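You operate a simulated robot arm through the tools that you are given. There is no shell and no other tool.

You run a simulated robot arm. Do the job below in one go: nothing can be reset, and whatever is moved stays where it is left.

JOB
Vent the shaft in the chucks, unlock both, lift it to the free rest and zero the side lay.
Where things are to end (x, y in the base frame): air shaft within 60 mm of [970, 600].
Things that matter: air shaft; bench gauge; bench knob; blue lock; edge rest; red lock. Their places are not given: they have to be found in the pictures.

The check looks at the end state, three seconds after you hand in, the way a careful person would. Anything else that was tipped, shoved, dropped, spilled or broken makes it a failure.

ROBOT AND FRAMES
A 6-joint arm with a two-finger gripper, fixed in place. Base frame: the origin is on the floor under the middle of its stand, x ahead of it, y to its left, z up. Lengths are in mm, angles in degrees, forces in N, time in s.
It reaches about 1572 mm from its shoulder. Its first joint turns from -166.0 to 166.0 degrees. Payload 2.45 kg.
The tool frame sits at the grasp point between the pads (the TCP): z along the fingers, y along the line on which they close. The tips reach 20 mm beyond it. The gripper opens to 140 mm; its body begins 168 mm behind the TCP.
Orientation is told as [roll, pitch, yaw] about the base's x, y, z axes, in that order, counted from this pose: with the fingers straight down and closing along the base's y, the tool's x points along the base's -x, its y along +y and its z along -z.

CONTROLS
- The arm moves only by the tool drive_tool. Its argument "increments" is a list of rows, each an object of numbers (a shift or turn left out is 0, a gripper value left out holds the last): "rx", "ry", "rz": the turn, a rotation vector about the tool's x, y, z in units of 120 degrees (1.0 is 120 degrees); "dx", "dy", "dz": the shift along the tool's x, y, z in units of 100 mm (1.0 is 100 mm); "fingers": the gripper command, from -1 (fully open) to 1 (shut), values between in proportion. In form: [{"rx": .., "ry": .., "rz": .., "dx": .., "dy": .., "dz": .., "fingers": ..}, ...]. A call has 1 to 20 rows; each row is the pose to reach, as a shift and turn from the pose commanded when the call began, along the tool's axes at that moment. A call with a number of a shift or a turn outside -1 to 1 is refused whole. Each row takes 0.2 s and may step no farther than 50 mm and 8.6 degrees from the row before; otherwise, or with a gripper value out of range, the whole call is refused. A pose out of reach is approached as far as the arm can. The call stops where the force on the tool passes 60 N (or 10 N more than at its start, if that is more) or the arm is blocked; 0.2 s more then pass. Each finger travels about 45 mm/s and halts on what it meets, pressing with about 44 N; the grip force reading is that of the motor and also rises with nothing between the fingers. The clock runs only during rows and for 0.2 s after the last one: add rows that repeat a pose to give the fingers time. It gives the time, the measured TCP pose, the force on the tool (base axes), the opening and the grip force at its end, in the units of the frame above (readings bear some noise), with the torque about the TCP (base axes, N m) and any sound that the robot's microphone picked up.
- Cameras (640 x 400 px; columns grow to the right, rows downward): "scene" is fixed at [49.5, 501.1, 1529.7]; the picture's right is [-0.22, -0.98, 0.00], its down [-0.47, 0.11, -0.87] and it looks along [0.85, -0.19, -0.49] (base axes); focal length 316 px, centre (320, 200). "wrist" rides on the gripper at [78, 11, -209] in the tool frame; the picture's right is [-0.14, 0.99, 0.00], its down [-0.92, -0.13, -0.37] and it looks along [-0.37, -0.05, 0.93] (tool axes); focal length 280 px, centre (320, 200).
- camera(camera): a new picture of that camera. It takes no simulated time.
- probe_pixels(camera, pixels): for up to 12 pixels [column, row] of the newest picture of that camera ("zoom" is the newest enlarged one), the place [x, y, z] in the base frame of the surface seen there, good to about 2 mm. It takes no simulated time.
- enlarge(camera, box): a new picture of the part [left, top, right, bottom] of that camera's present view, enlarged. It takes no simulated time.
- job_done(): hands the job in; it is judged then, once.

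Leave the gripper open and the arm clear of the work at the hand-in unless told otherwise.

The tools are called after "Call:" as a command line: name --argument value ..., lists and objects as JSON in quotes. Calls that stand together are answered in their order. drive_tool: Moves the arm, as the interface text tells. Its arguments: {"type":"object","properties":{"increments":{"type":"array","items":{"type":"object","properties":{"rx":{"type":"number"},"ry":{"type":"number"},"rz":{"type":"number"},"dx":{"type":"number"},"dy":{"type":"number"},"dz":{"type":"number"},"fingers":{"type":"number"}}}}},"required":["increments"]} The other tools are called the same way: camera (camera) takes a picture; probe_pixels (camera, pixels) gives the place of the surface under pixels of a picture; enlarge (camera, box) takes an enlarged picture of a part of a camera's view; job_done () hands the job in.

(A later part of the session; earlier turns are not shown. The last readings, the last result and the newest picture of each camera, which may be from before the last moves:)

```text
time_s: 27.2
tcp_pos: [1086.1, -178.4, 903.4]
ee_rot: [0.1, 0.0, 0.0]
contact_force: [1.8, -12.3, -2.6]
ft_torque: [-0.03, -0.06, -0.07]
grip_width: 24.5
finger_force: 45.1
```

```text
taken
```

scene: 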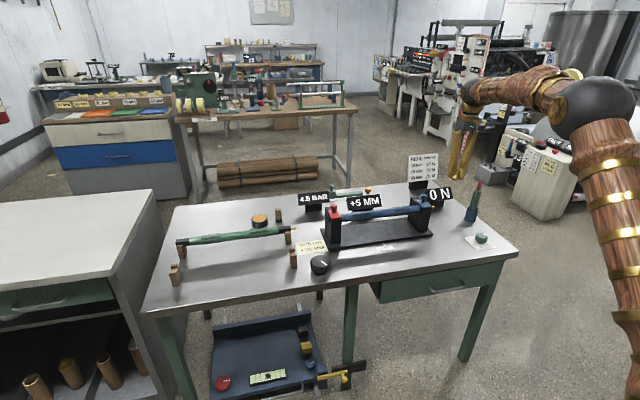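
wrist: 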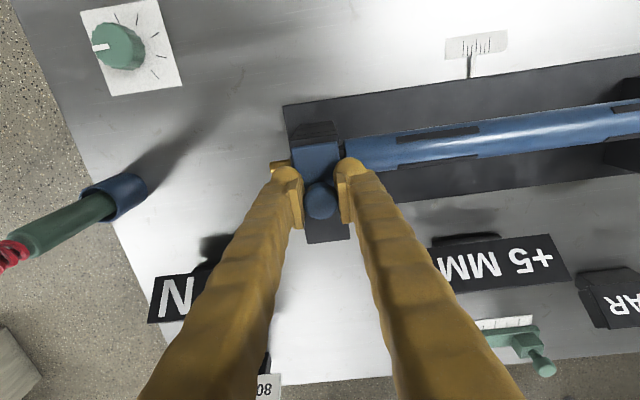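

Gripped (24.5 mm). Now I'll slide +x in steps up to 40 mm, with a 1 mm −y relief.

Call:
drive_tool --increments '[{"dx": -0.03, "dy": -0.01}, {"dx": -0.07, "dy": -0.01}, {"dx": -0.11, "dy": -0.01}, {"dx": -0.15, "dy": -0.01}, {"dx": -0.19, "dy": -0.01}, {"dx": -0.23, "dy": -0.01}, {"dx": -0.27, "dy": -0.01}, {"dx": -0.31, "dy": -0.01}, {"dx": -0.35, "dy": -0.01}, {"dx": -0.38, "dy": -0.01}]'

Call:
camera --camera "wrist"

Call:
enlarge --camera "scene" --box '[370, 150, 470, 250]'

```text
time_s: 29.4
tcp_pos: [1123.2, -179.7, 903.5]
ee_rot: [0.1, 0.2, 0.0]
contact_force: [-13.3, 20.7, -33.1]
ft_torque: [0.07, 0.13, 0.16]
grip_width: 23.9
finger_force: 45.0
```

```text
taken
```

wrist: 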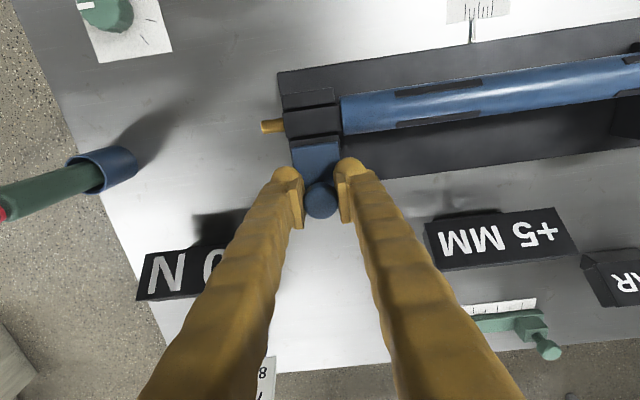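

```text
4.00 times, centred on (420, 200) of scene
```

zoom: 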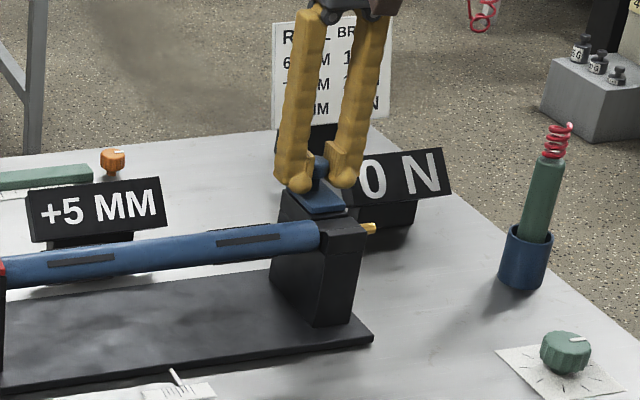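

The plate slid back, exposing the journal. I'll zoom to check that it clears the journal completely.

Call:
enlarge --camera "wrist" --box '[250, 70, 390, 230]'

Call:
probe_pixels --camera "wrist" --pixels '[[315, 145], [315, 120], [315, 98], [320, 200], [295, 122], [265, 126], [315, 137], [315, 135], [315, 133], [315, 109], [315, 106]]'

```text
2.50 times, centred on (320, 150) of wrist
```

zoom: 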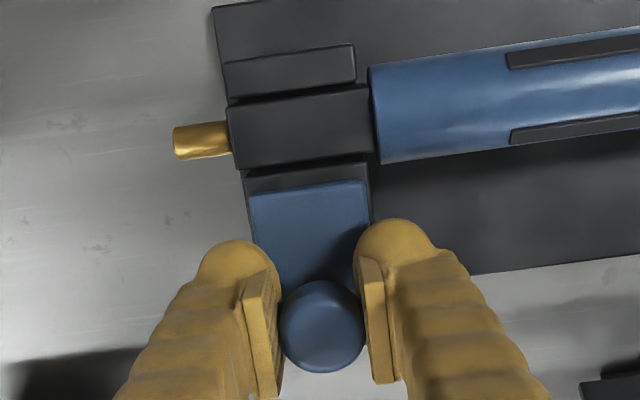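

```text
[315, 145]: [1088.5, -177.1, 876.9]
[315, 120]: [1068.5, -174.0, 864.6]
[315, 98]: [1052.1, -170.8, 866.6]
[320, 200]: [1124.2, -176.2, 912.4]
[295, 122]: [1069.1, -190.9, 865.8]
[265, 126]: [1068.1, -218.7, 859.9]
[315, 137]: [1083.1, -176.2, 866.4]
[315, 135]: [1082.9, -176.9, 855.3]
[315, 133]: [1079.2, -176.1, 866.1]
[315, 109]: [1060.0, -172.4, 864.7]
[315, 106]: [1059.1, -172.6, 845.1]
```

The slot is open (plate front x≈1086, journal 1058–1080). I'll nudge a few mm more to reach the end stop.

Call:
drive_tool --increments '[{"dx": -0.02, "dy": 0.008}, {"dx": -0.04, "dy": 0.008}, {"dx": -0.06, "dy": 0.008}]'

Call:
enlarge --camera "wrist" --box '[250, 70, 390, 230]'

Call:
probe_pixels --camera "zoom" --pixels '[[310, 200], [322, 325], [300, 188]]'

```text
time_s: 30.2
tcp_pos: [1130.6, -179.4, 904.1]
ee_rot: [0.1, 0.3, -0.2]
contact_force: [-44.2, 7.3, -35.5]
ft_torque: [-0.06, 0.29, 0.03]
grip_width: 24.3
finger_force: 45.2
```

```text
2.50 times, centred on (320, 150) of wrist
```

zoom: 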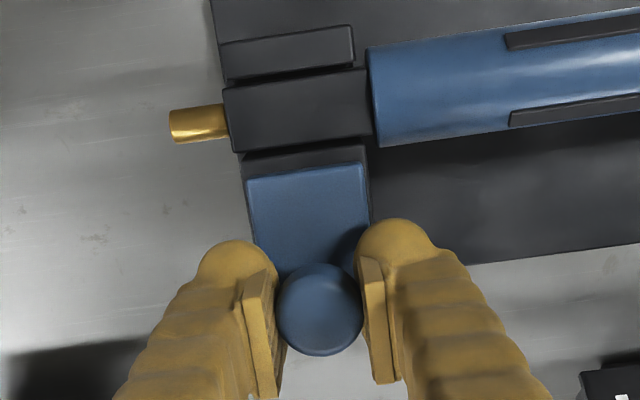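

```text
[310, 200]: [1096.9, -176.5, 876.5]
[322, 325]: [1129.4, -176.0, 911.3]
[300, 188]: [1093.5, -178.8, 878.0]
```

End stop reached (−44 N in x). I'll open the fingers to 70 mm and rise 60 mm.

Call:
drive_tool --increments '[{"fingers": 0.3}, {"fingers": 0.0}, {"fingers": 0.0}, {"fingers": 0.0}, {"fingers": 0.0, "dz": -0.3}, {"fingers": 0.0, "dz": -0.6}]'

Call:
camera --camera "wrist"

Call:
enlarge --camera "scene" --box '[290, 160, 470, 250]'

```text
time_s: 31.6
tcp_pos: [1128.5, -178.3, 962.5]
ee_rot: [0.0, 0.0, -0.1]
contact_force: [0.0, -0.3, 0.2]
ft_torque: [0.01, 0.0, 0.01]
grip_width: 70.3
finger_force: 0.1
```

```text
taken
```

wrist: 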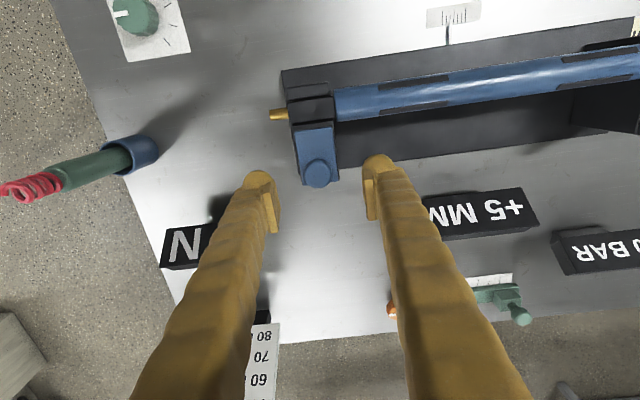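

```text
3.56 times, centred on (380, 205) of scene
```

zoom: 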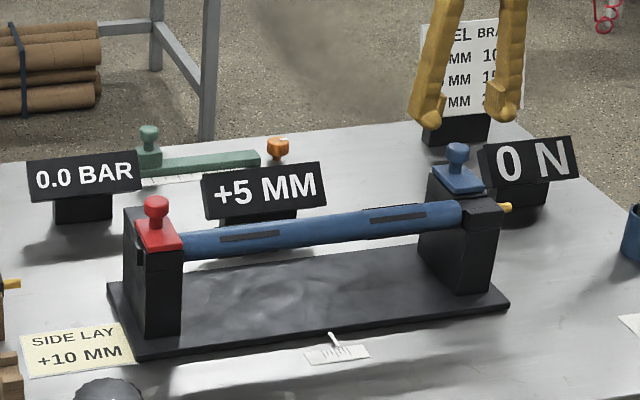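

Blue is open. Now over to the red lock at about (1080, 211), traveling at z 962 (above all knobs).

Call:
drive_tool --increments '[{"dy": 0.4, "dx": 0.16}, {"dy": 0.8, "dx": 0.32}, {"dy": 1.0, "dx": 0.48}]'

Call:
drive_tool --increments '[{"dy": 0.45}, {"dy": 0.9}, {"dy": 1.0}]'

Call:
drive_tool --increments '[{"dy": 0.45}, {"dy": 0.9}, {"dy": 1.0}]'

Call:
drive_tool --increments '[{"dy": 0.45}, {"dy": 0.89}]'

Call:
camera --camera "wrist"

Call:
enlarge --camera "wrist" --box '[260, 110, 380, 230]'

```text
time_s: 32.4
tcp_pos: [1081.5, -77.3, 965.2]
ee_rot: [0.0, 0.0, 0.0]
contact_force: [-0.4, 0.3, -0.1]
ft_torque: [0.0, -0.02, 0.04]
grip_width: 69.9
finger_force: 0.2
```

```text
time_s: 33.2
tcp_pos: [1081.5, 21.3, 966.0]
ee_rot: [-0.1, 0.0, 0.1]
contact_force: [-0.4, 0.0, 0.2]
ft_torque: [0.02, 0.04, 0.0]
grip_width: 70.4
finger_force: 0.1
```

```text
time_s: 34.0
tcp_pos: [1078.8, 120.7, 967.0]
ee_rot: [0.0, -0.1, 0.1]
contact_force: [0.4, -0.2, 0.2]
ft_torque: [0.0, 0.02, -0.03]
grip_width: 70.0
finger_force: 0.0
```

```text
time_s: 34.6
tcp_pos: [1081.3, 209.2, 968.3]
ee_rot: [-0.1, 0.0, -0.2]
contact_force: [-0.2, 0.0, -0.1]
ft_torque: [0.03, 0.02, -0.01]
grip_width: 70.1
finger_force: 0.1
```

```text
taken
```

wrist: 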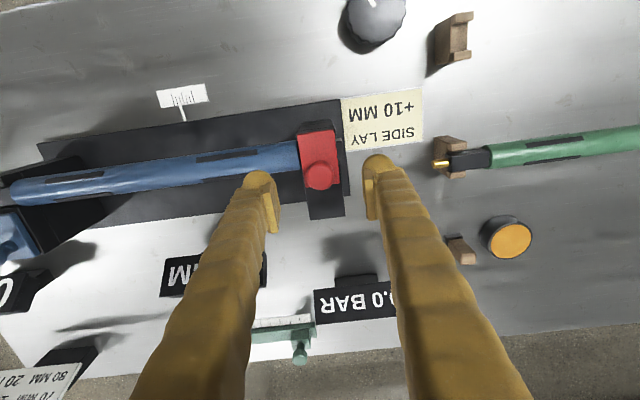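

```text
3.33 times, centred on (320, 170) of wrist
```

zoom: 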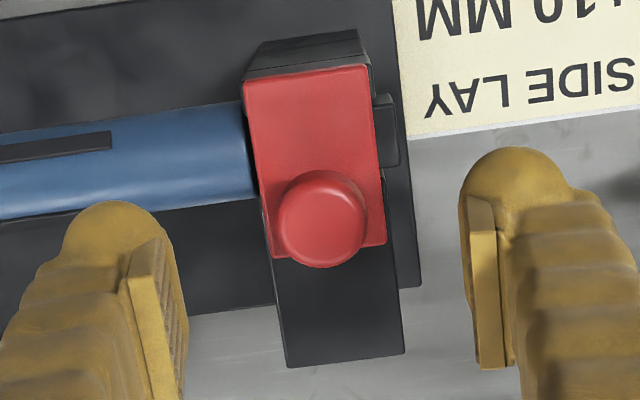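

Call:
probe_pixels --camera "zoom" --pixels '[[322, 218], [285, 218], [360, 218], [322, 180], [322, 255], [250, 100], [370, 90], [290, 360], [400, 350]]'

```text
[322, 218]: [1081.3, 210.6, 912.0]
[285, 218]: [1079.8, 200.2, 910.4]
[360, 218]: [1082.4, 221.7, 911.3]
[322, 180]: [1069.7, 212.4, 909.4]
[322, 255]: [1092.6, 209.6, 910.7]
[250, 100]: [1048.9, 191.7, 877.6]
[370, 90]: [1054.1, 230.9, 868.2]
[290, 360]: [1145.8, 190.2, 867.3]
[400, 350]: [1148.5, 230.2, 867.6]
```

Red knob centre ≈ (1081, 211, 911). I'll descend 64 mm (to z≈904) with +1.5 mm y, then close.

Call:
drive_tool --increments '[{"dy": 0.015, "dz": 0.3, "fingers": 0.0}, {"dy": 0.015, "dz": 0.5, "fingers": 0.0}, {"dy": 0.015, "dz": 0.64, "fingers": 0.0}, {"dy": 0.015, "dz": 0.64, "fingers": 1}, {"dy": 0.015, "dz": 0.64, "fingers": 1}, {"dy": 0.015, "dz": 0.64, "fingers": 1}, {"dy": 0.015, "dz": 0.64, "fingers": 1}, {"dy": 0.015, "dz": 0.64, "fingers": 1}]'

Call:
camera --camera "wrist"

```text
time_s: 36.4
tcp_pos: [1081.1, 210.8, 900.1]
ee_rot: [0.0, -0.1, -0.1]
contact_force: [0.0, -28.9, -1.9]
ft_torque: [-0.17, 0.24, -0.14]
grip_width: 23.2
finger_force: 44.8
```

```text
taken
```

wrist: 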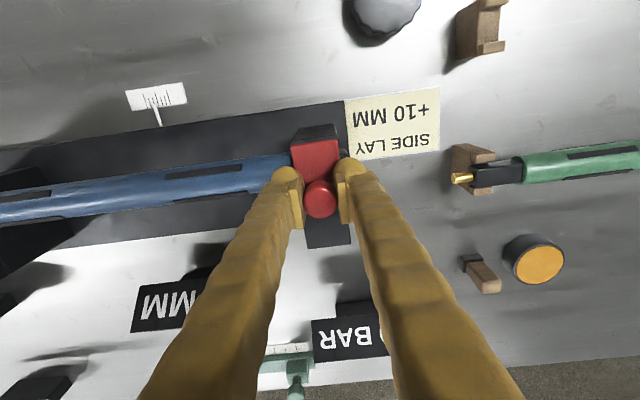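

Gripped (23.2 mm). Slide +x with a −1.5 mm y relief, in 4 mm steps to 42 mm.

Call:
drive_tool --increments '[{"dx": -0.03, "dy": -0.015}, {"dx": -0.07, "dy": -0.015}, {"dx": -0.11, "dy": -0.015}, {"dx": -0.15, "dy": -0.015}, {"dx": -0.19, "dy": -0.015}, {"dx": -0.23, "dy": -0.015}, {"dx": -0.27, "dy": -0.015}, {"dx": -0.31, "dy": -0.015}, {"dx": -0.35, "dy": -0.015}, {"dx": -0.39, "dy": -0.015}, {"dx": -0.42, "dy": -0.015}]'

Call:
camera --camera "wrist"

Call:
enlarge --camera "wrist" --box '[250, 70, 390, 230]'

```text
time_s: 38.8
tcp_pos: [1124.5, 210.9, 900.8]
ee_rot: [0.0, 0.1, 0.0]
contact_force: [-0.4, -7.7, -14.6]
ft_torque: [-0.01, -0.02, 0.01]
grip_width: 23.7
finger_force: 44.9
```

```text
taken
```

wrist: 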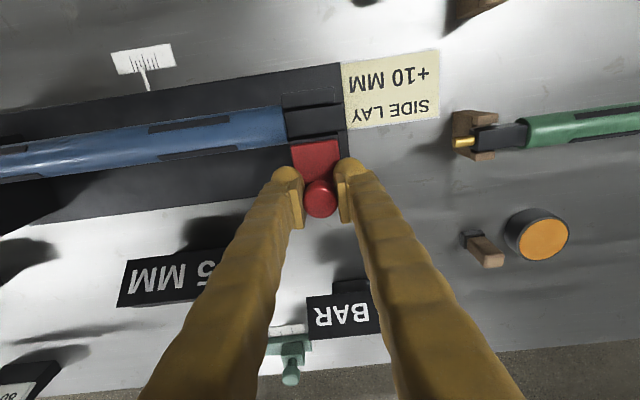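

```text
2.50 times, centred on (320, 150) of wrist
```

zoom: 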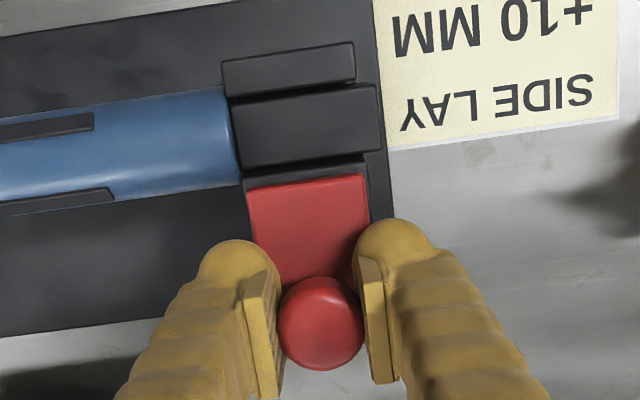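

The red lock slid back as well. A few mm more to its stop, then release and rise.

Call:
drive_tool --increments '[{"dx": -0.02}, {"dx": -0.04}, {"dx": -0.06}]'

Call:
drive_tool --increments '[{"fingers": 0.3}, {"fingers": 0.0}, {"fingers": 0.0}, {"fingers": 0.0}, {"fingers": 0.0, "dz": -0.3}, {"fingers": 0.0, "dz": -0.65}, {"fingers": 0.0, "dz": -1.0}]'

Call:
camera --camera "wrist"

Call:
enlarge --camera "scene" --box '[290, 160, 470, 250]'

```text
time_s: 39.6
tcp_pos: [1128.8, 210.0, 901.3]
ee_rot: [0.0, 0.1, 0.1]
contact_force: [-41.7, -4.3, -9.3]
ft_torque: [0.01, 0.22, -0.02]
grip_width: 23.8
finger_force: 45.4
```

```text
time_s: 41.2
tcp_pos: [1129.3, 212.3, 1002.4]
ee_rot: [-0.1, -0.1, -0.1]
contact_force: [0.2, -0.1, -0.3]
ft_torque: [0.0, -0.02, 0.0]
grip_width: 69.8
finger_force: 0.1
```

```text
taken
```

wrist: 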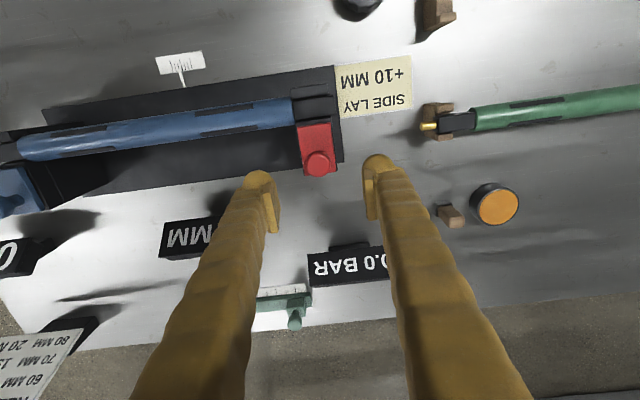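

```text
3.56 times, centred on (380, 205) of scene
```

zoom: 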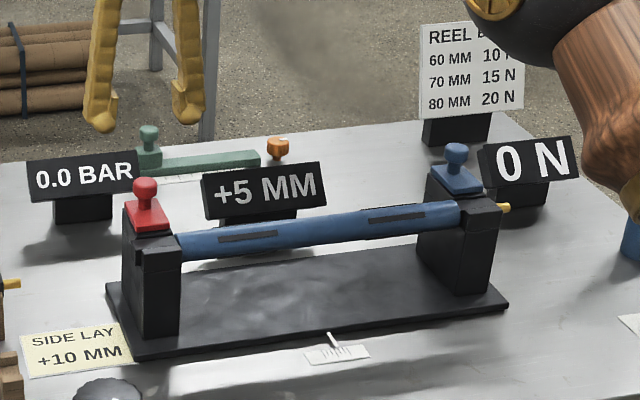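

Both locks are open. Before lifting, I'll measure the free rest notches with the scene camera zooms.

Call:
enlarge --camera "scene" --box '[160, 255, 195, 290]'

Call:
probe_pixels --camera "zoom" --pixels '[[250, 215], [250, 195], [290, 200], [265, 165], [300, 155], [290, 130], [280, 110], [310, 100], [230, 205], [300, 188], [260, 340], [330, 180]]'

Call:
enlarge --camera "scene" --box '[275, 240, 310, 275]'

```text
11.43 times, centred on (178, 272) of scene
```

zoom: 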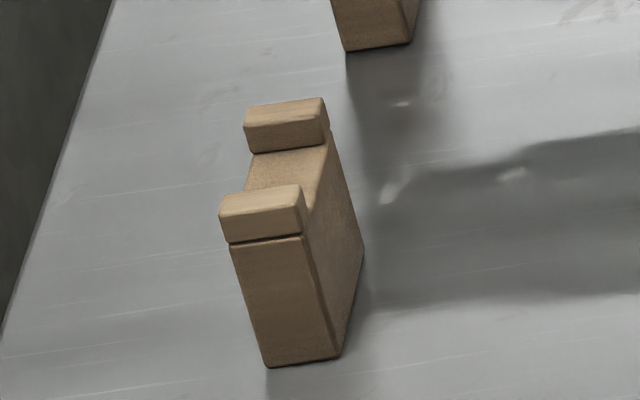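

```text
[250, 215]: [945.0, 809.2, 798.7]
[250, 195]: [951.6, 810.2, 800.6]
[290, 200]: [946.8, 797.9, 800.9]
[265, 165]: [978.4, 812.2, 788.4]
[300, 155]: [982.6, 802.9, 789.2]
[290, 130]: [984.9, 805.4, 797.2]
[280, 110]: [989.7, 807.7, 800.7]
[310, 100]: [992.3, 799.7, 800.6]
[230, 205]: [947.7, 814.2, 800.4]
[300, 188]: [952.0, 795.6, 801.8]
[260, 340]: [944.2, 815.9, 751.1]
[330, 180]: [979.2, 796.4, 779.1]
```

```text
11.43 times, centred on (292, 258) of scene
```

zoom: 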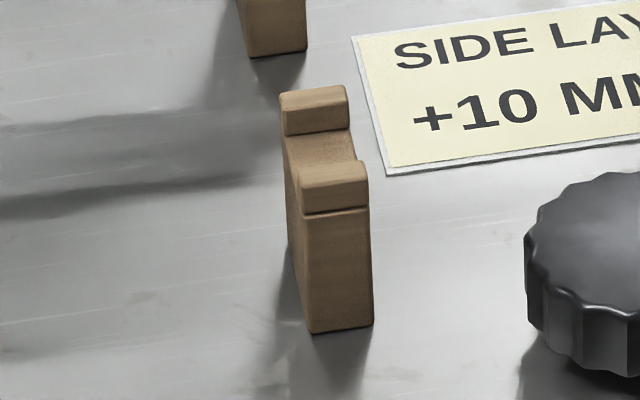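

Call:
probe_pixels --camera "zoom" --pixels '[[335, 190], [315, 175], [350, 168], [320, 150], [300, 145], [340, 142], [315, 120], [300, 98], [340, 92], [340, 320], [312, 165], [355, 160]]'

Call:
enlarge --camera "scene" --box '[165, 225, 305, 260]'

```text
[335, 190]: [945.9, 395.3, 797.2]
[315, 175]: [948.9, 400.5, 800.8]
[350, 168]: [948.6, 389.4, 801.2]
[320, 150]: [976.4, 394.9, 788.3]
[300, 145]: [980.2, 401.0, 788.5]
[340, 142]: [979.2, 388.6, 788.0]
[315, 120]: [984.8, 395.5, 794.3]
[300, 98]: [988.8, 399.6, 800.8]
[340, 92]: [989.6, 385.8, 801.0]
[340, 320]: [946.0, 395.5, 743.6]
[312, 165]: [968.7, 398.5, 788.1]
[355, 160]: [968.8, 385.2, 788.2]
```

```text
4.57 times, centred on (235, 242) of scene
```

zoom: 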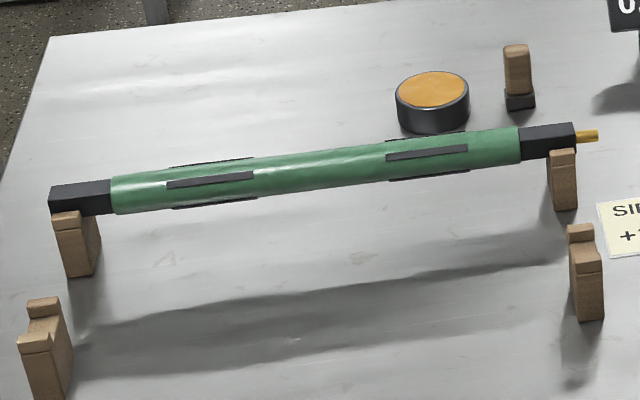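

Rest notches: centre x≈970, floor z≈788, horns to z≈801, posts at y≈394 and y≈806 (centre 600). Now I'll move above the shaft's middle (1069, 17) at z≈1000.

Call:
drive_tool --increments '[{"dx": 0.2, "dy": -0.4}, {"dx": 0.4, "dy": -0.8}, {"dx": 0.6, "dy": -1.0}]'

Call:
drive_tool --increments '[{"dy": -0.45}, {"dy": -0.95}]'

Call:
camera --camera "wrist"

```text
time_s: 42.0
tcp_pos: [1067.2, 112.1, 1001.2]
ee_rot: [0.1, 0.0, -0.1]
contact_force: [0.6, -0.3, -0.7]
ft_torque: [-0.02, 0.03, 0.0]
grip_width: 70.4
finger_force: 0.0
```

```text
time_s: 42.6
tcp_pos: [1069.1, 16.5, 1000.5]
ee_rot: [-0.1, 0.0, 0.0]
contact_force: [0.0, 0.9, 0.1]
ft_torque: [-0.09, 0.0, 0.0]
grip_width: 69.9
finger_force: 0.0
```

```text
taken
```

wrist: 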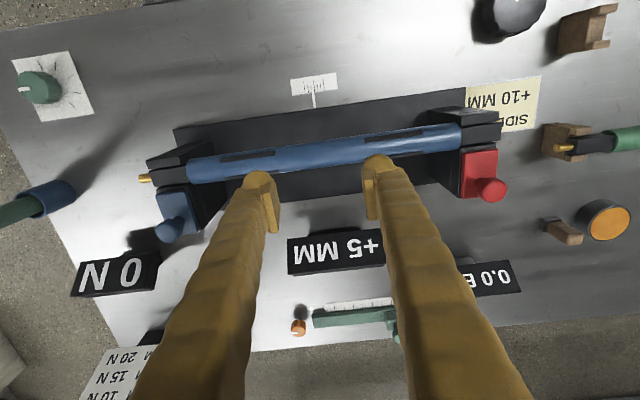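

I'll probe the shaft along its length for its axis, then turn the gripper 90° about the vertical while opening wide.

Call:
enlarge --camera "wrist" --box '[140, 100, 520, 240]'

Call:
probe_pixels --camera "wrist" --pixels '[[482, 130], [482, 122], [482, 141], [320, 141], [320, 148], [320, 155], [320, 162], [320, 170], [200, 165], [172, 172], [145, 179], [497, 128]]'

```text
1.68 times, centred on (330, 170) of wrist
```

zoom: 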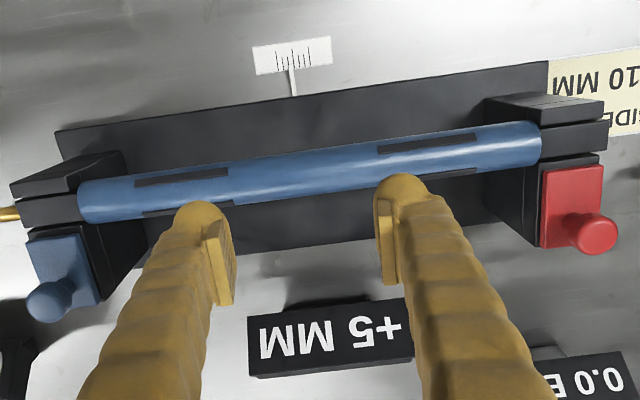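

```text
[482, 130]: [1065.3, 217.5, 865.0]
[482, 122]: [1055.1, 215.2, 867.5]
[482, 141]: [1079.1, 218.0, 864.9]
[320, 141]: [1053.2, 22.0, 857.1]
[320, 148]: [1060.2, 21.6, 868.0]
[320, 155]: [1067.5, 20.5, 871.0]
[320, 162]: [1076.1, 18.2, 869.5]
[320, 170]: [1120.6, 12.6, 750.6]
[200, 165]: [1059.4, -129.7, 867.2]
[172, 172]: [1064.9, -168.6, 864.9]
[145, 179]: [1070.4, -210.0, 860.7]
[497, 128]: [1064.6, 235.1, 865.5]
```

The shaft is ≈36 mm diameter, axis x≈1069, z≈853. Now I'll turn the gripper +90° about the tool z, opening to ≈84 mm.

Call:
drive_tool --increments '[{"rz": 0.07, "fingers": -0.2}, {"rz": 0.14}, {"rz": 0.21}, {"rz": 0.28}, {"rz": 0.35}, {"rz": 0.42}, {"rz": 0.49}, {"rz": 0.56}, {"rz": 0.63}, {"rz": 0.7}, {"rz": 0.75}]'

Call:
camera --camera "wrist"

Call:
camera --camera "scene"

```text
time_s: 45.0
tcp_pos: [1070.4, 16.2, 1000.4]
ee_rot: [0.0, 0.0, -90.1]
contact_force: [0.3, 0.0, -0.2]
ft_torque: [-0.01, -0.02, -0.01]
grip_width: 84.1
finger_force: 0.0
```

```text
taken
```

wrist: 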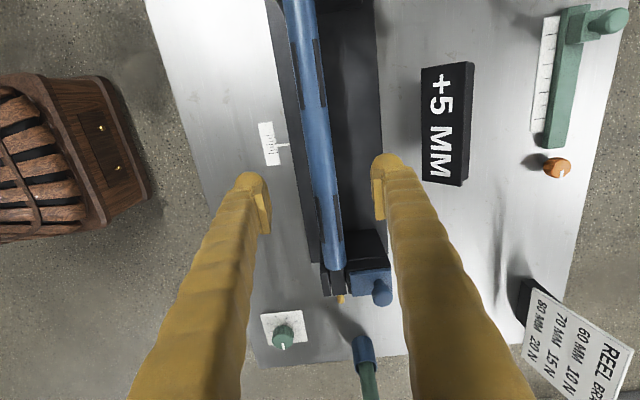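

```text
taken
```

scene: 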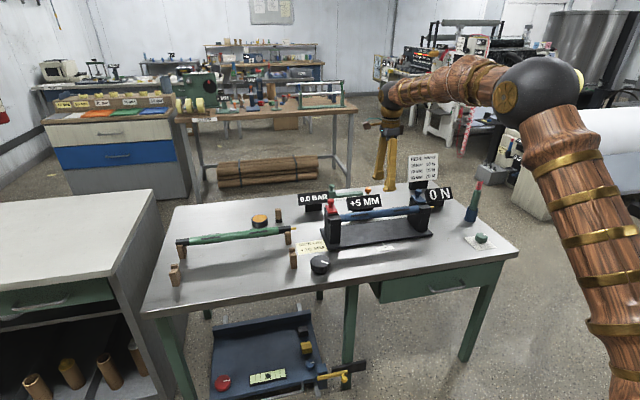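

Tool axes are now x→+y, y→+x. Shaft is between the fingers. Descend 149 mm to z≈851 in two calls, then check before closing.

Call:
drive_tool --increments '[{"dz": 0.35}, {"dz": 0.7}, {"dz": 1.0}]'

Call:
drive_tool --increments '[{"dz": 0.2}, {"dz": 0.35}, {"dz": 0.48}]'

Call:
camera --camera "wrist"

Call:
enlarge --camera "scene" --box '[310, 150, 450, 260]'

```text
time_s: 45.8
tcp_pos: [1069.5, 15.2, 899.4]
ee_rot: [0.0, 0.1, -90.0]
contact_force: [0.2, 1.0, 0.4]
ft_torque: [0.0, 0.01, 0.0]
grip_width: 84.1
finger_force: 0.0
```

```text
time_s: 46.6
tcp_pos: [1068.9, 15.6, 850.8]
ee_rot: [-0.1, 0.0, -90.0]
contact_force: [0.3, -0.2, -0.6]
ft_torque: [-0.01, -0.01, 0.01]
grip_width: 84.1
finger_force: 0.0
```

```text
taken
```

wrist: 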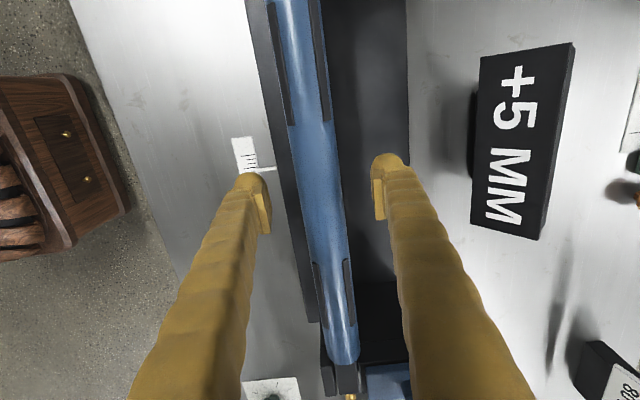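

```text
3.64 times, centred on (380, 205) of scene
```

zoom: 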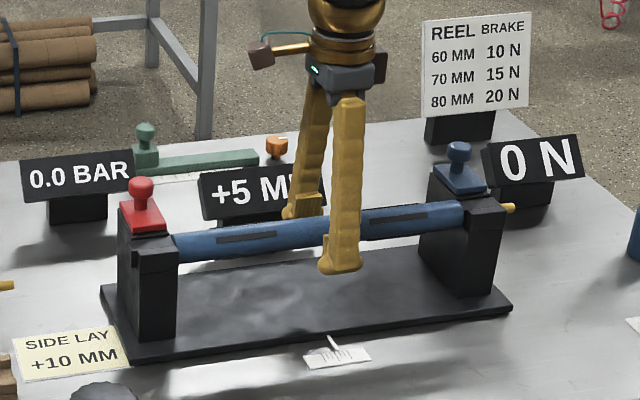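

Well centred. Close on the shaft.

Call:
drive_tool --increments '[{"fingers": 1}, {"fingers": 1}, {"fingers": 1}, {"fingers": 1}, {"fingers": 1}, {"fingers": 1}, {"fingers": 1}]'

Call:
camera --camera "wrist"

```text
time_s: 48.2
tcp_pos: [1069.3, 15.5, 852.8]
ee_rot: [0.0, 0.0, -90.0]
contact_force: [-2.0, 1.0, 0.1]
ft_torque: [-0.88, 0.13, -0.96]
grip_width: 29.7
finger_force: 44.3
```

```text
taken
```

wrist: 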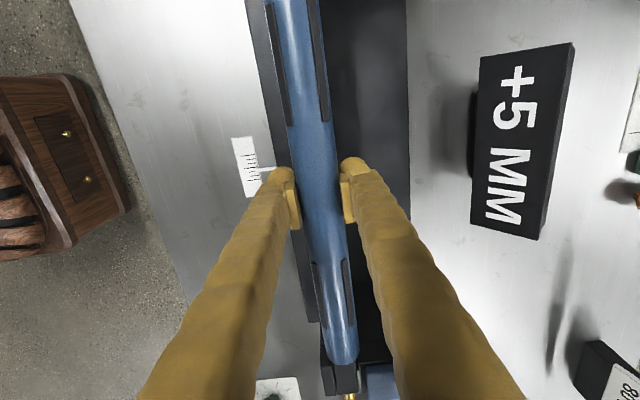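

Gripped (29.7 mm, 44 N). Lift slowly 15 mm and check.

Call:
drive_tool --increments '[{"dz": -0.03}, {"dz": -0.06}, {"dz": -0.1}, {"dz": -0.15}]'

Call:
enlarge --camera "scene" --box '[310, 150, 450, 260]'

```text
time_s: 49.2
tcp_pos: [1070.0, 16.2, 869.0]
ee_rot: [0.0, 0.0, -90.0]
contact_force: [-1.3, -0.7, 1.8]
ft_torque: [0.01, 0.18, -0.19]
grip_width: 32.0
finger_force: 44.3
```

```text
3.64 times, centred on (380, 205) of scene
```

zoom: 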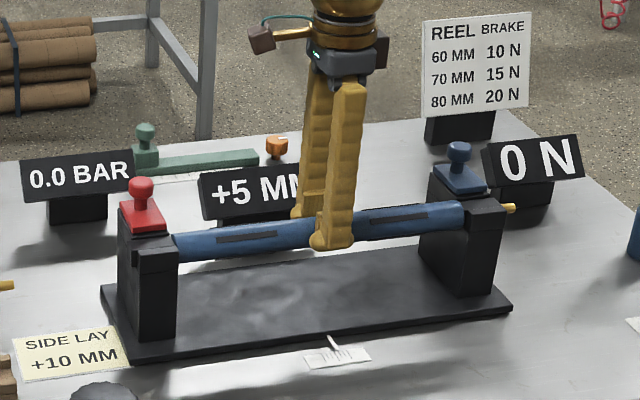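

The shaft did not seem to rise; the fingers may have slipped up. I'll check the shaft height by probing.

Call:
camera --camera "wrist"

Call:
enlarge --camera "scene" --box '[390, 180, 450, 230]'

Call:
probe_pixels --camera "wrist" --pixels '[[305, 120], [315, 160], [318, 200], [325, 240], [335, 300], [295, 60], [300, 30], [345, 360], [350, 395]]'

```text
taken
```

wrist: 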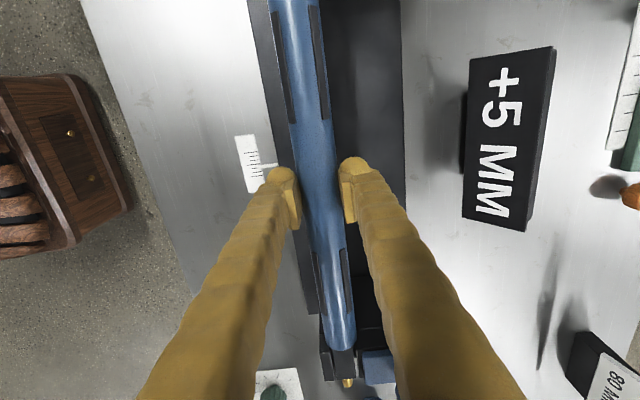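

```text
8.00 times, centred on (420, 205) of scene
```

zoom: 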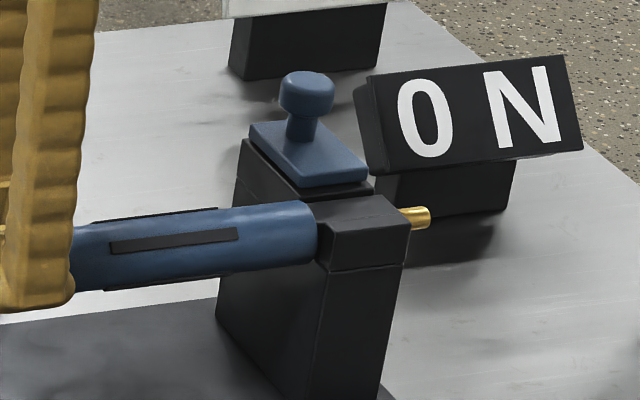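

```text
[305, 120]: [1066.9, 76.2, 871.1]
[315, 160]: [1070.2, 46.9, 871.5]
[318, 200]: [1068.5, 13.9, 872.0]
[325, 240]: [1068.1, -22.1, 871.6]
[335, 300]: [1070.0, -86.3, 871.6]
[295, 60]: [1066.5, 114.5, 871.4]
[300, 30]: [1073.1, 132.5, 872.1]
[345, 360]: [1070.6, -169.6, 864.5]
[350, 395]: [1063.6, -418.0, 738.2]
```

The shaft stayed (top still z≈871.5), so the fingers slipped up along it. I'll zoom in on the finger–shaft contact to understand.

Call:
enlarge --camera "scene" --box '[365, 190, 405, 225]'

Call:
enlarge --camera "wrist" --box '[260, 140, 390, 250]'

```text
11.43 times, centred on (385, 208) of scene
```

zoom: 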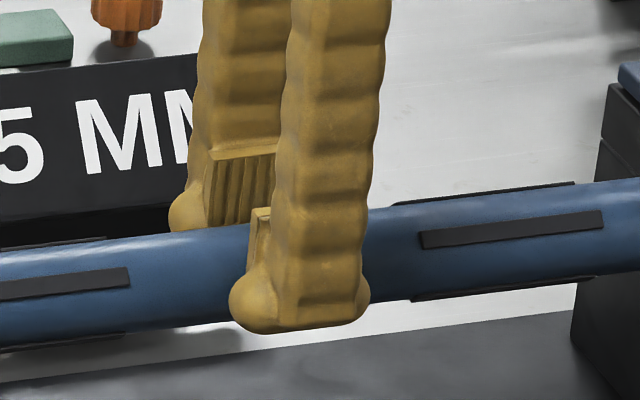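

```text
3.64 times, centred on (325, 195) of wrist
```

zoom: 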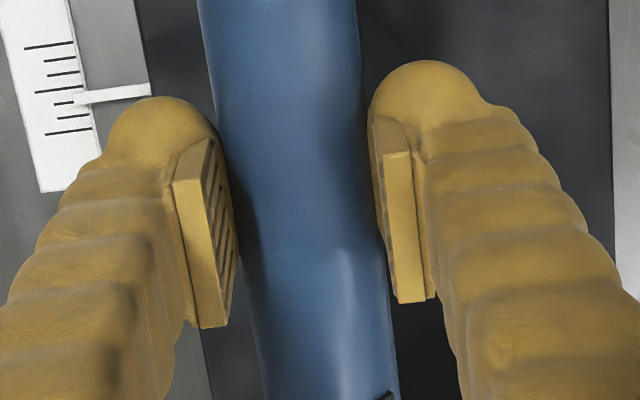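

I'll reopen slightly, go back down to z≈850, and grip again, then lift in tiny steps while reading the force.

Call:
drive_tool --increments '[{"fingers": 0.2}, {"fingers": 0.2}, {"dz": 0.1, "fingers": 0.2}, {"dz": 0.19, "fingers": 0.2}, {"dz": 0.19, "fingers": 1}, {"dz": 0.19, "fingers": 1}, {"dz": 0.19, "fingers": 1}, {"dz": 0.19, "fingers": 1}, {"dz": 0.19, "fingers": 1}]'

Call:
drive_tool --increments '[{"dz": -0.01}, {"dz": -0.02}, {"dz": -0.02}]'

Call:
drive_tool --increments '[{"dz": -0.01}, {"dz": -0.02}, {"dz": -0.02}]'

Call:
enlarge --camera "scene" --box '[310, 180, 450, 230]'

```text
time_s: 51.2
tcp_pos: [1069.5, 15.7, 848.6]
ee_rot: [0.0, -0.1, -90.0]
contact_force: [1.5, -1.3, -0.6]
ft_torque: [0.37, 0.04, -0.86]
grip_width: 29.6
finger_force: 44.2
```

```text
time_s: 52.0
tcp_pos: [1069.7, 15.7, 850.1]
ee_rot: [0.0, 0.0, -89.9]
contact_force: [0.3, 0.5, -0.7]
ft_torque: [-0.01, -0.01, 0.82]
grip_width: 29.7
finger_force: 43.6
```

```text
time_s: 52.8
tcp_pos: [1070.1, 15.6, 854.4]
ee_rot: [0.0, -0.1, -90.1]
contact_force: [1.4, 0.7, -7.5]
ft_torque: [-0.01, -0.01, 0.98]
grip_width: 29.7
finger_force: 44.4
```

```text
4.57 times, centred on (380, 205) of scene
```

zoom: 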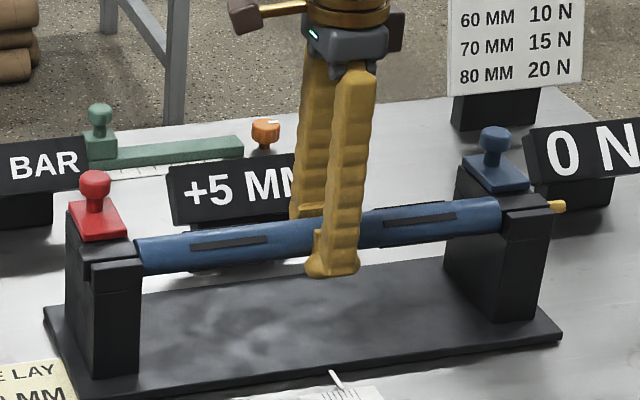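

Force z is −7.5 N now, so it seems to carry load. I'll probe the shaft's height here, then continue slowly.

Call:
camera --camera "wrist"

Call:
probe_pixels --camera "wrist" --pixels '[[305, 120], [315, 160], [318, 200], [325, 240], [335, 300], [295, 60], [345, 350]]'

Call:
drive_tool --increments '[{"dz": -0.01}, {"dz": -0.02}, {"dz": -0.03}, {"dz": -0.04}, {"dz": -0.05}, {"dz": -0.06}]'

Call:
camera --camera "wrist"

Call:
probe_pixels --camera "wrist" --pixels '[[305, 120], [315, 160], [318, 200], [325, 240], [335, 300], [295, 60], [345, 350]]'

```text
taken
```

wrist: 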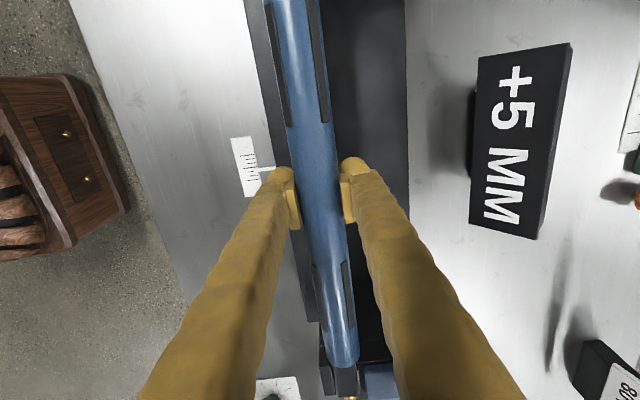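

```text
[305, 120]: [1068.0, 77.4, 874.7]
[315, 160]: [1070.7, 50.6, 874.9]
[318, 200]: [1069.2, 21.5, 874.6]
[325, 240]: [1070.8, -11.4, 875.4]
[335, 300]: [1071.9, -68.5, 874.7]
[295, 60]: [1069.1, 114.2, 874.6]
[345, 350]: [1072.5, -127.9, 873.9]
```

```text
time_s: 54.2
tcp_pos: [1069.8, 15.9, 859.1]
ee_rot: [0.1, 0.0, -90.0]
contact_force: [0.0, 0.7, -6.4]
ft_torque: [0.02, 0.05, -0.86]
grip_width: 29.5
finger_force: 44.0
```

```text
taken
```

wrist: 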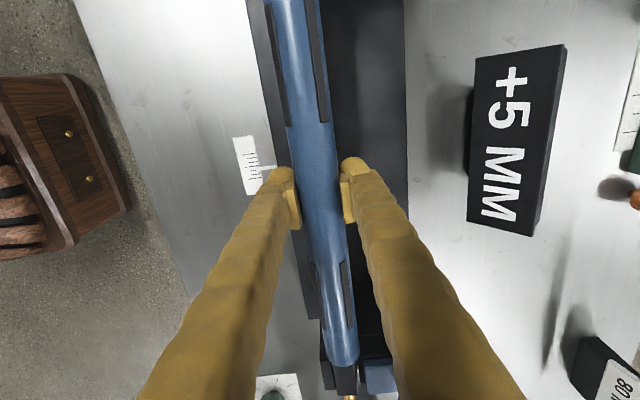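

```text
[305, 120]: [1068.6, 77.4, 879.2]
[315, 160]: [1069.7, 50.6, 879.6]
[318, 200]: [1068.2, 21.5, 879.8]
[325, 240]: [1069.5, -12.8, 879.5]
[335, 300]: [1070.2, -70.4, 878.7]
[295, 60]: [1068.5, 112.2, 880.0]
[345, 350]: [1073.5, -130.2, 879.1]
```

It is lifting: shaft top went 871.5 → 879.5, weight ≈7 N. Continue slowly, 20 mm more at 1 mm per row.

Call:
drive_tool --increments '[{"dz": -0.01}, {"dz": -0.02}, {"dz": -0.03}, {"dz": -0.04}, {"dz": -0.05}, {"dz": -0.06}, {"dz": -0.07}, {"dz": -0.08}, {"dz": -0.09}, {"dz": -0.1}, {"dz": -0.11}, {"dz": -0.12}, {"dz": -0.13}, {"dz": -0.14}, {"dz": -0.15}, {"dz": -0.16}, {"dz": -0.17}, {"dz": -0.18}, {"dz": -0.19}, {"dz": -0.2}]'

Call:
camera --camera "wrist"

Call:
probe_pixels --camera "wrist" --pixels '[[305, 120], [315, 160], [318, 200], [325, 240], [335, 300], [295, 60], [345, 350]]'

Call:
enlarge --camera "scene" --box '[310, 180, 450, 230]'

```text
time_s: 58.4
tcp_pos: [1069.4, 15.6, 878.5]
ee_rot: [-0.1, -0.1, -90.0]
contact_force: [0.1, -0.6, -7.7]
ft_torque: [0.0, 0.02, 0.05]
grip_width: 29.9
finger_force: 43.9
```

```text
taken
```

wrist: 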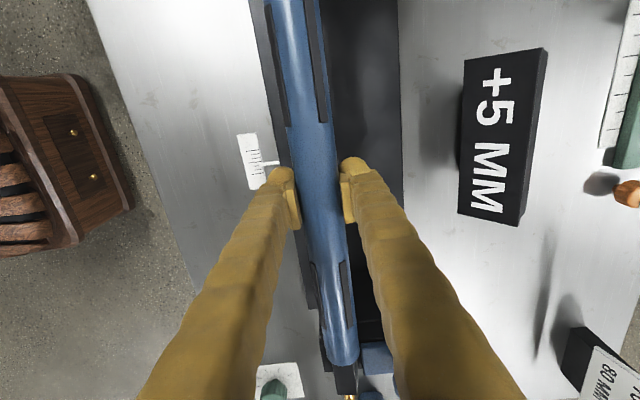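

```text
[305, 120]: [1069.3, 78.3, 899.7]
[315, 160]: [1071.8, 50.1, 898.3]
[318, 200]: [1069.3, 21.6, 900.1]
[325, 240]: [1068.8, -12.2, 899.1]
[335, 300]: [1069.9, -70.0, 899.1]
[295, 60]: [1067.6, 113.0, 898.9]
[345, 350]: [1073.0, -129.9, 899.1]
```

```text
4.57 times, centred on (380, 205) of scene
```

zoom: 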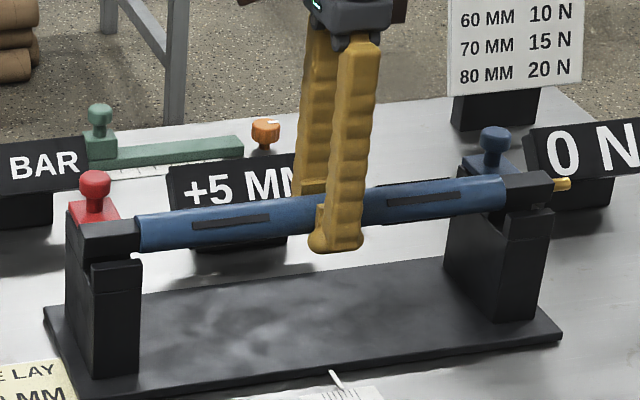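

The shaft is out of the slots and level. Lift 45 mm more at 3 mm per row.

Call:
drive_tool --increments '[{"dz": -0.02}, {"dz": -0.05}, {"dz": -0.08}, {"dz": -0.11}, {"dz": -0.14}, {"dz": -0.17}, {"dz": -0.2}, {"dz": -0.23}, {"dz": -0.26}, {"dz": -0.29}, {"dz": -0.32}, {"dz": -0.35}, {"dz": -0.38}, {"dz": -0.41}, {"dz": -0.44}, {"dz": -0.46}]'

Call:
camera --camera "wrist"

Call:
probe_pixels --camera "wrist" --pixels '[[305, 120], [315, 160], [318, 200], [325, 240], [335, 300], [295, 60], [345, 350]]'

```text
time_s: 61.8
tcp_pos: [1070.7, 14.6, 924.6]
ee_rot: [0.0, 0.0, -90.0]
contact_force: [0.9, 0.0, -7.5]
ft_torque: [-0.02, 0.02, 0.02]
grip_width: 29.9
finger_force: 44.0
```

```text
taken
```

wrist: 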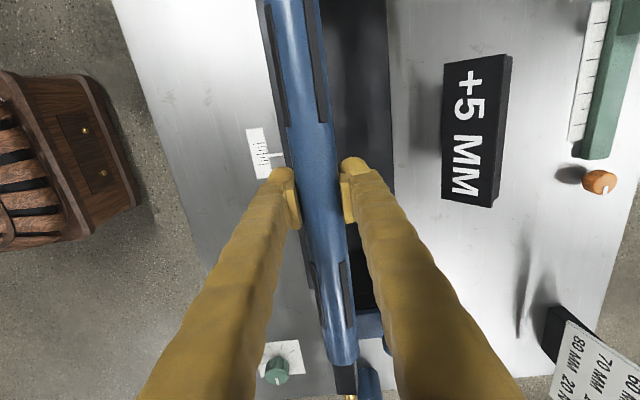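

```text
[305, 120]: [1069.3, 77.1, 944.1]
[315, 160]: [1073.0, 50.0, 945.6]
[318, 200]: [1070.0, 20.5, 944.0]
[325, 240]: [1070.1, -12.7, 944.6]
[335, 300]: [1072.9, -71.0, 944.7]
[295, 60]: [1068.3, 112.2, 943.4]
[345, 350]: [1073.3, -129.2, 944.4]
```

Held steady. Now move −x by 100 mm (to the rest's line x≈970).

Call:
drive_tool --increments '[{"dy": -0.02}, {"dy": -0.06}, {"dy": -0.12}, {"dy": -0.19}, {"dy": -0.27}, {"dy": -0.35}, {"dy": -0.43}, {"dy": -0.51}, {"dy": -0.59}, {"dy": -0.67}, {"dy": -0.75}, {"dy": -0.83}, {"dy": -0.9}, {"dy": -0.95}, {"dy": -0.98}, {"dy": -1.0}]'

Call:
drive_tool --increments '[{"dx": 0.02}, {"dx": 0.06}, {"dx": 0.12}, {"dx": 0.19}, {"dx": 0.27}, {"dx": 0.36}, {"dx": 0.45}, {"dx": 0.54}, {"dx": 0.63}, {"dx": 0.72}, {"dx": 0.8}, {"dx": 0.87}, {"dx": 0.93}, {"dx": 0.98}, {"dx": 1.0}]'

Call:
camera --camera "scene"

```text
time_s: 65.2
tcp_pos: [970.4, 14.5, 924.6]
ee_rot: [-0.1, 0.0, -90.0]
contact_force: [0.2, -0.3, -6.0]
ft_torque: [0.01, -0.02, 0.02]
grip_width: 29.9
finger_force: 43.4
```

```text
time_s: 68.4
tcp_pos: [971.4, 116.3, 925.1]
ee_rot: [0.0, 0.0, -90.0]
contact_force: [0.9, 0.0, -6.5]
ft_torque: [0.04, -0.01, -0.01]
grip_width: 30.1
finger_force: 43.7
```

```text
taken
```

scene: 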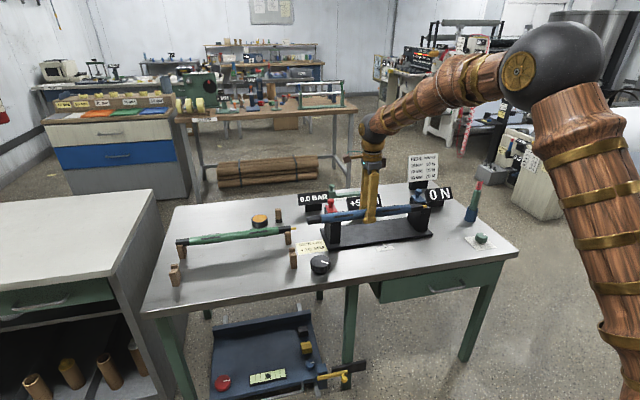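

Moving on in +y: four more calls of 100 mm each at this height.

Call:
drive_tool --increments '[{"dx": 0.02}, {"dx": 0.06}, {"dx": 0.12}, {"dx": 0.19}, {"dx": 0.27}, {"dx": 0.36}, {"dx": 0.45}, {"dx": 0.54}, {"dx": 0.63}, {"dx": 0.72}, {"dx": 0.8}, {"dx": 0.87}, {"dx": 0.93}, {"dx": 0.98}, {"dx": 1.0}]'

Call:
drive_tool --increments '[{"dx": 0.02}, {"dx": 0.06}, {"dx": 0.12}, {"dx": 0.19}, {"dx": 0.27}, {"dx": 0.36}, {"dx": 0.45}, {"dx": 0.54}, {"dx": 0.63}, {"dx": 0.72}, {"dx": 0.8}, {"dx": 0.87}, {"dx": 0.93}, {"dx": 0.98}, {"dx": 1.0}]'

Call:
drive_tool --increments '[{"dx": 0.02}, {"dx": 0.06}, {"dx": 0.12}, {"dx": 0.19}, {"dx": 0.27}, {"dx": 0.36}, {"dx": 0.45}, {"dx": 0.54}, {"dx": 0.63}, {"dx": 0.72}, {"dx": 0.8}, {"dx": 0.87}, {"dx": 0.93}, {"dx": 0.98}, {"dx": 1.0}]'

Call:
camera --camera "scene"

Call:
camera --camera "wrist"

```text
time_s: 71.6
tcp_pos: [970.5, 214.5, 924.6]
ee_rot: [0.0, 0.1, -89.9]
contact_force: [0.0, -0.2, -5.7]
ft_torque: [-0.01, 0.0, 0.01]
grip_width: 29.7
finger_force: 43.6
```

```text
time_s: 74.8
tcp_pos: [970.0, 315.9, 925.1]
ee_rot: [0.0, 0.0, -90.0]
contact_force: [0.4, 0.4, -7.8]
ft_torque: [0.01, 0.02, -0.02]
grip_width: 30.1
finger_force: 44.5
```

```text
time_s: 78.0
tcp_pos: [969.8, 416.7, 923.8]
ee_rot: [0.0, 0.0, -90.0]
contact_force: [-0.1, -0.3, -6.6]
ft_torque: [0.02, 0.0, -0.01]
grip_width: 29.8
finger_force: 44.0
```

```text
taken
```

scene: 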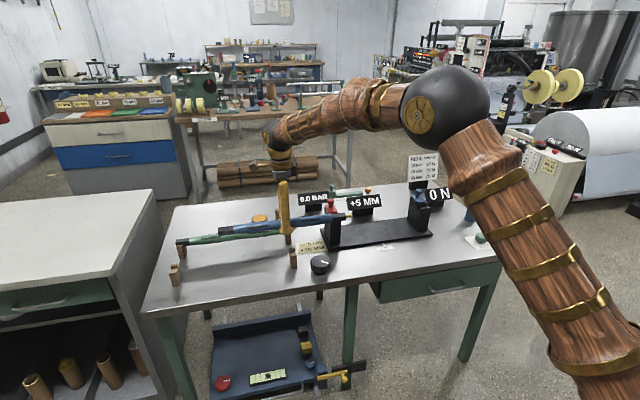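

```text
taken
```

wrist: 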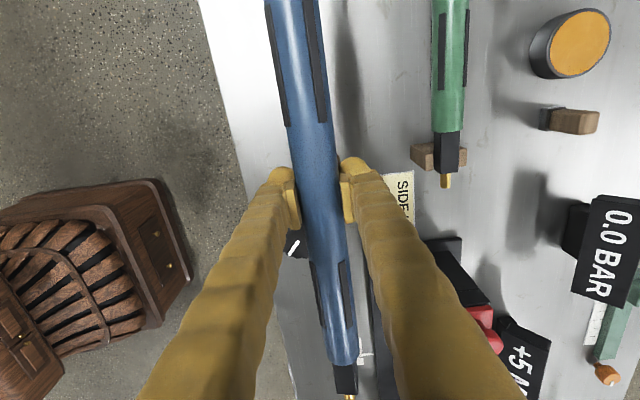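

Still steady. Go on: +100 and then +81 mm to y≈598.

Call:
drive_tool --increments '[{"dx": 0.02}, {"dx": 0.06}, {"dx": 0.12}, {"dx": 0.19}, {"dx": 0.27}, {"dx": 0.36}, {"dx": 0.45}, {"dx": 0.54}, {"dx": 0.63}, {"dx": 0.72}, {"dx": 0.8}, {"dx": 0.87}, {"dx": 0.93}, {"dx": 0.98}, {"dx": 1.0}]'

Call:
drive_tool --increments '[{"dx": 0.02}, {"dx": 0.06}, {"dx": 0.12}, {"dx": 0.19}, {"dx": 0.27}, {"dx": 0.36}, {"dx": 0.45}, {"dx": 0.54}, {"dx": 0.63}, {"dx": 0.7}, {"dx": 0.76}, {"dx": 0.8}, {"dx": 0.82}]'

Call:
camera --camera "scene"

Call:
camera --camera "wrist"

Call:
enlarge --camera "scene" --box '[155, 180, 335, 300]'

```text
time_s: 81.2
tcp_pos: [969.9, 515.3, 925.8]
ee_rot: [0.0, 0.0, -90.0]
contact_force: [0.5, 0.5, -7.1]
ft_torque: [0.01, -0.01, -0.02]
grip_width: 29.7
finger_force: 44.1
```

```text
time_s: 84.0
tcp_pos: [970.3, 597.6, 923.6]
ee_rot: [0.1, 0.1, -90.0]
contact_force: [0.5, 0.8, -7.0]
ft_torque: [0.02, -0.01, 0.02]
grip_width: 29.8
finger_force: 44.1
```

```text
taken
```

scene: 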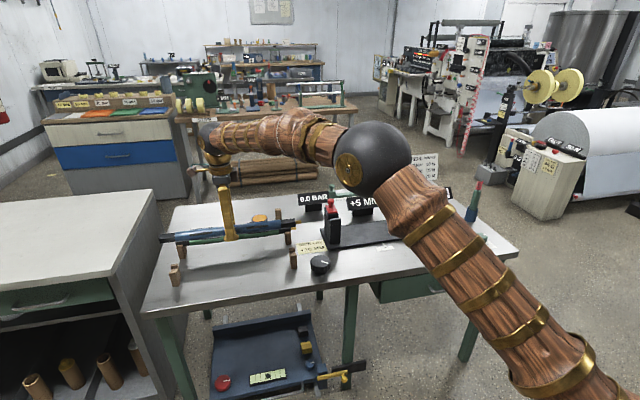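

```text
taken
```

wrist: 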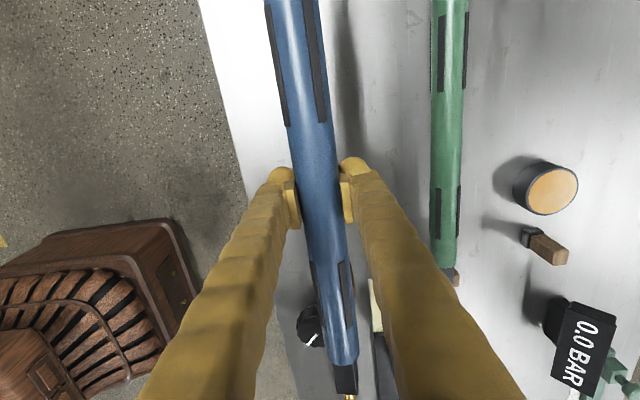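

```text
3.33 times, centred on (245, 240) of scene
```

zoom: 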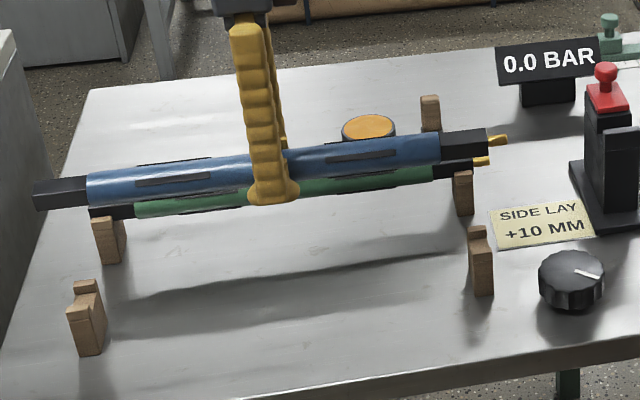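

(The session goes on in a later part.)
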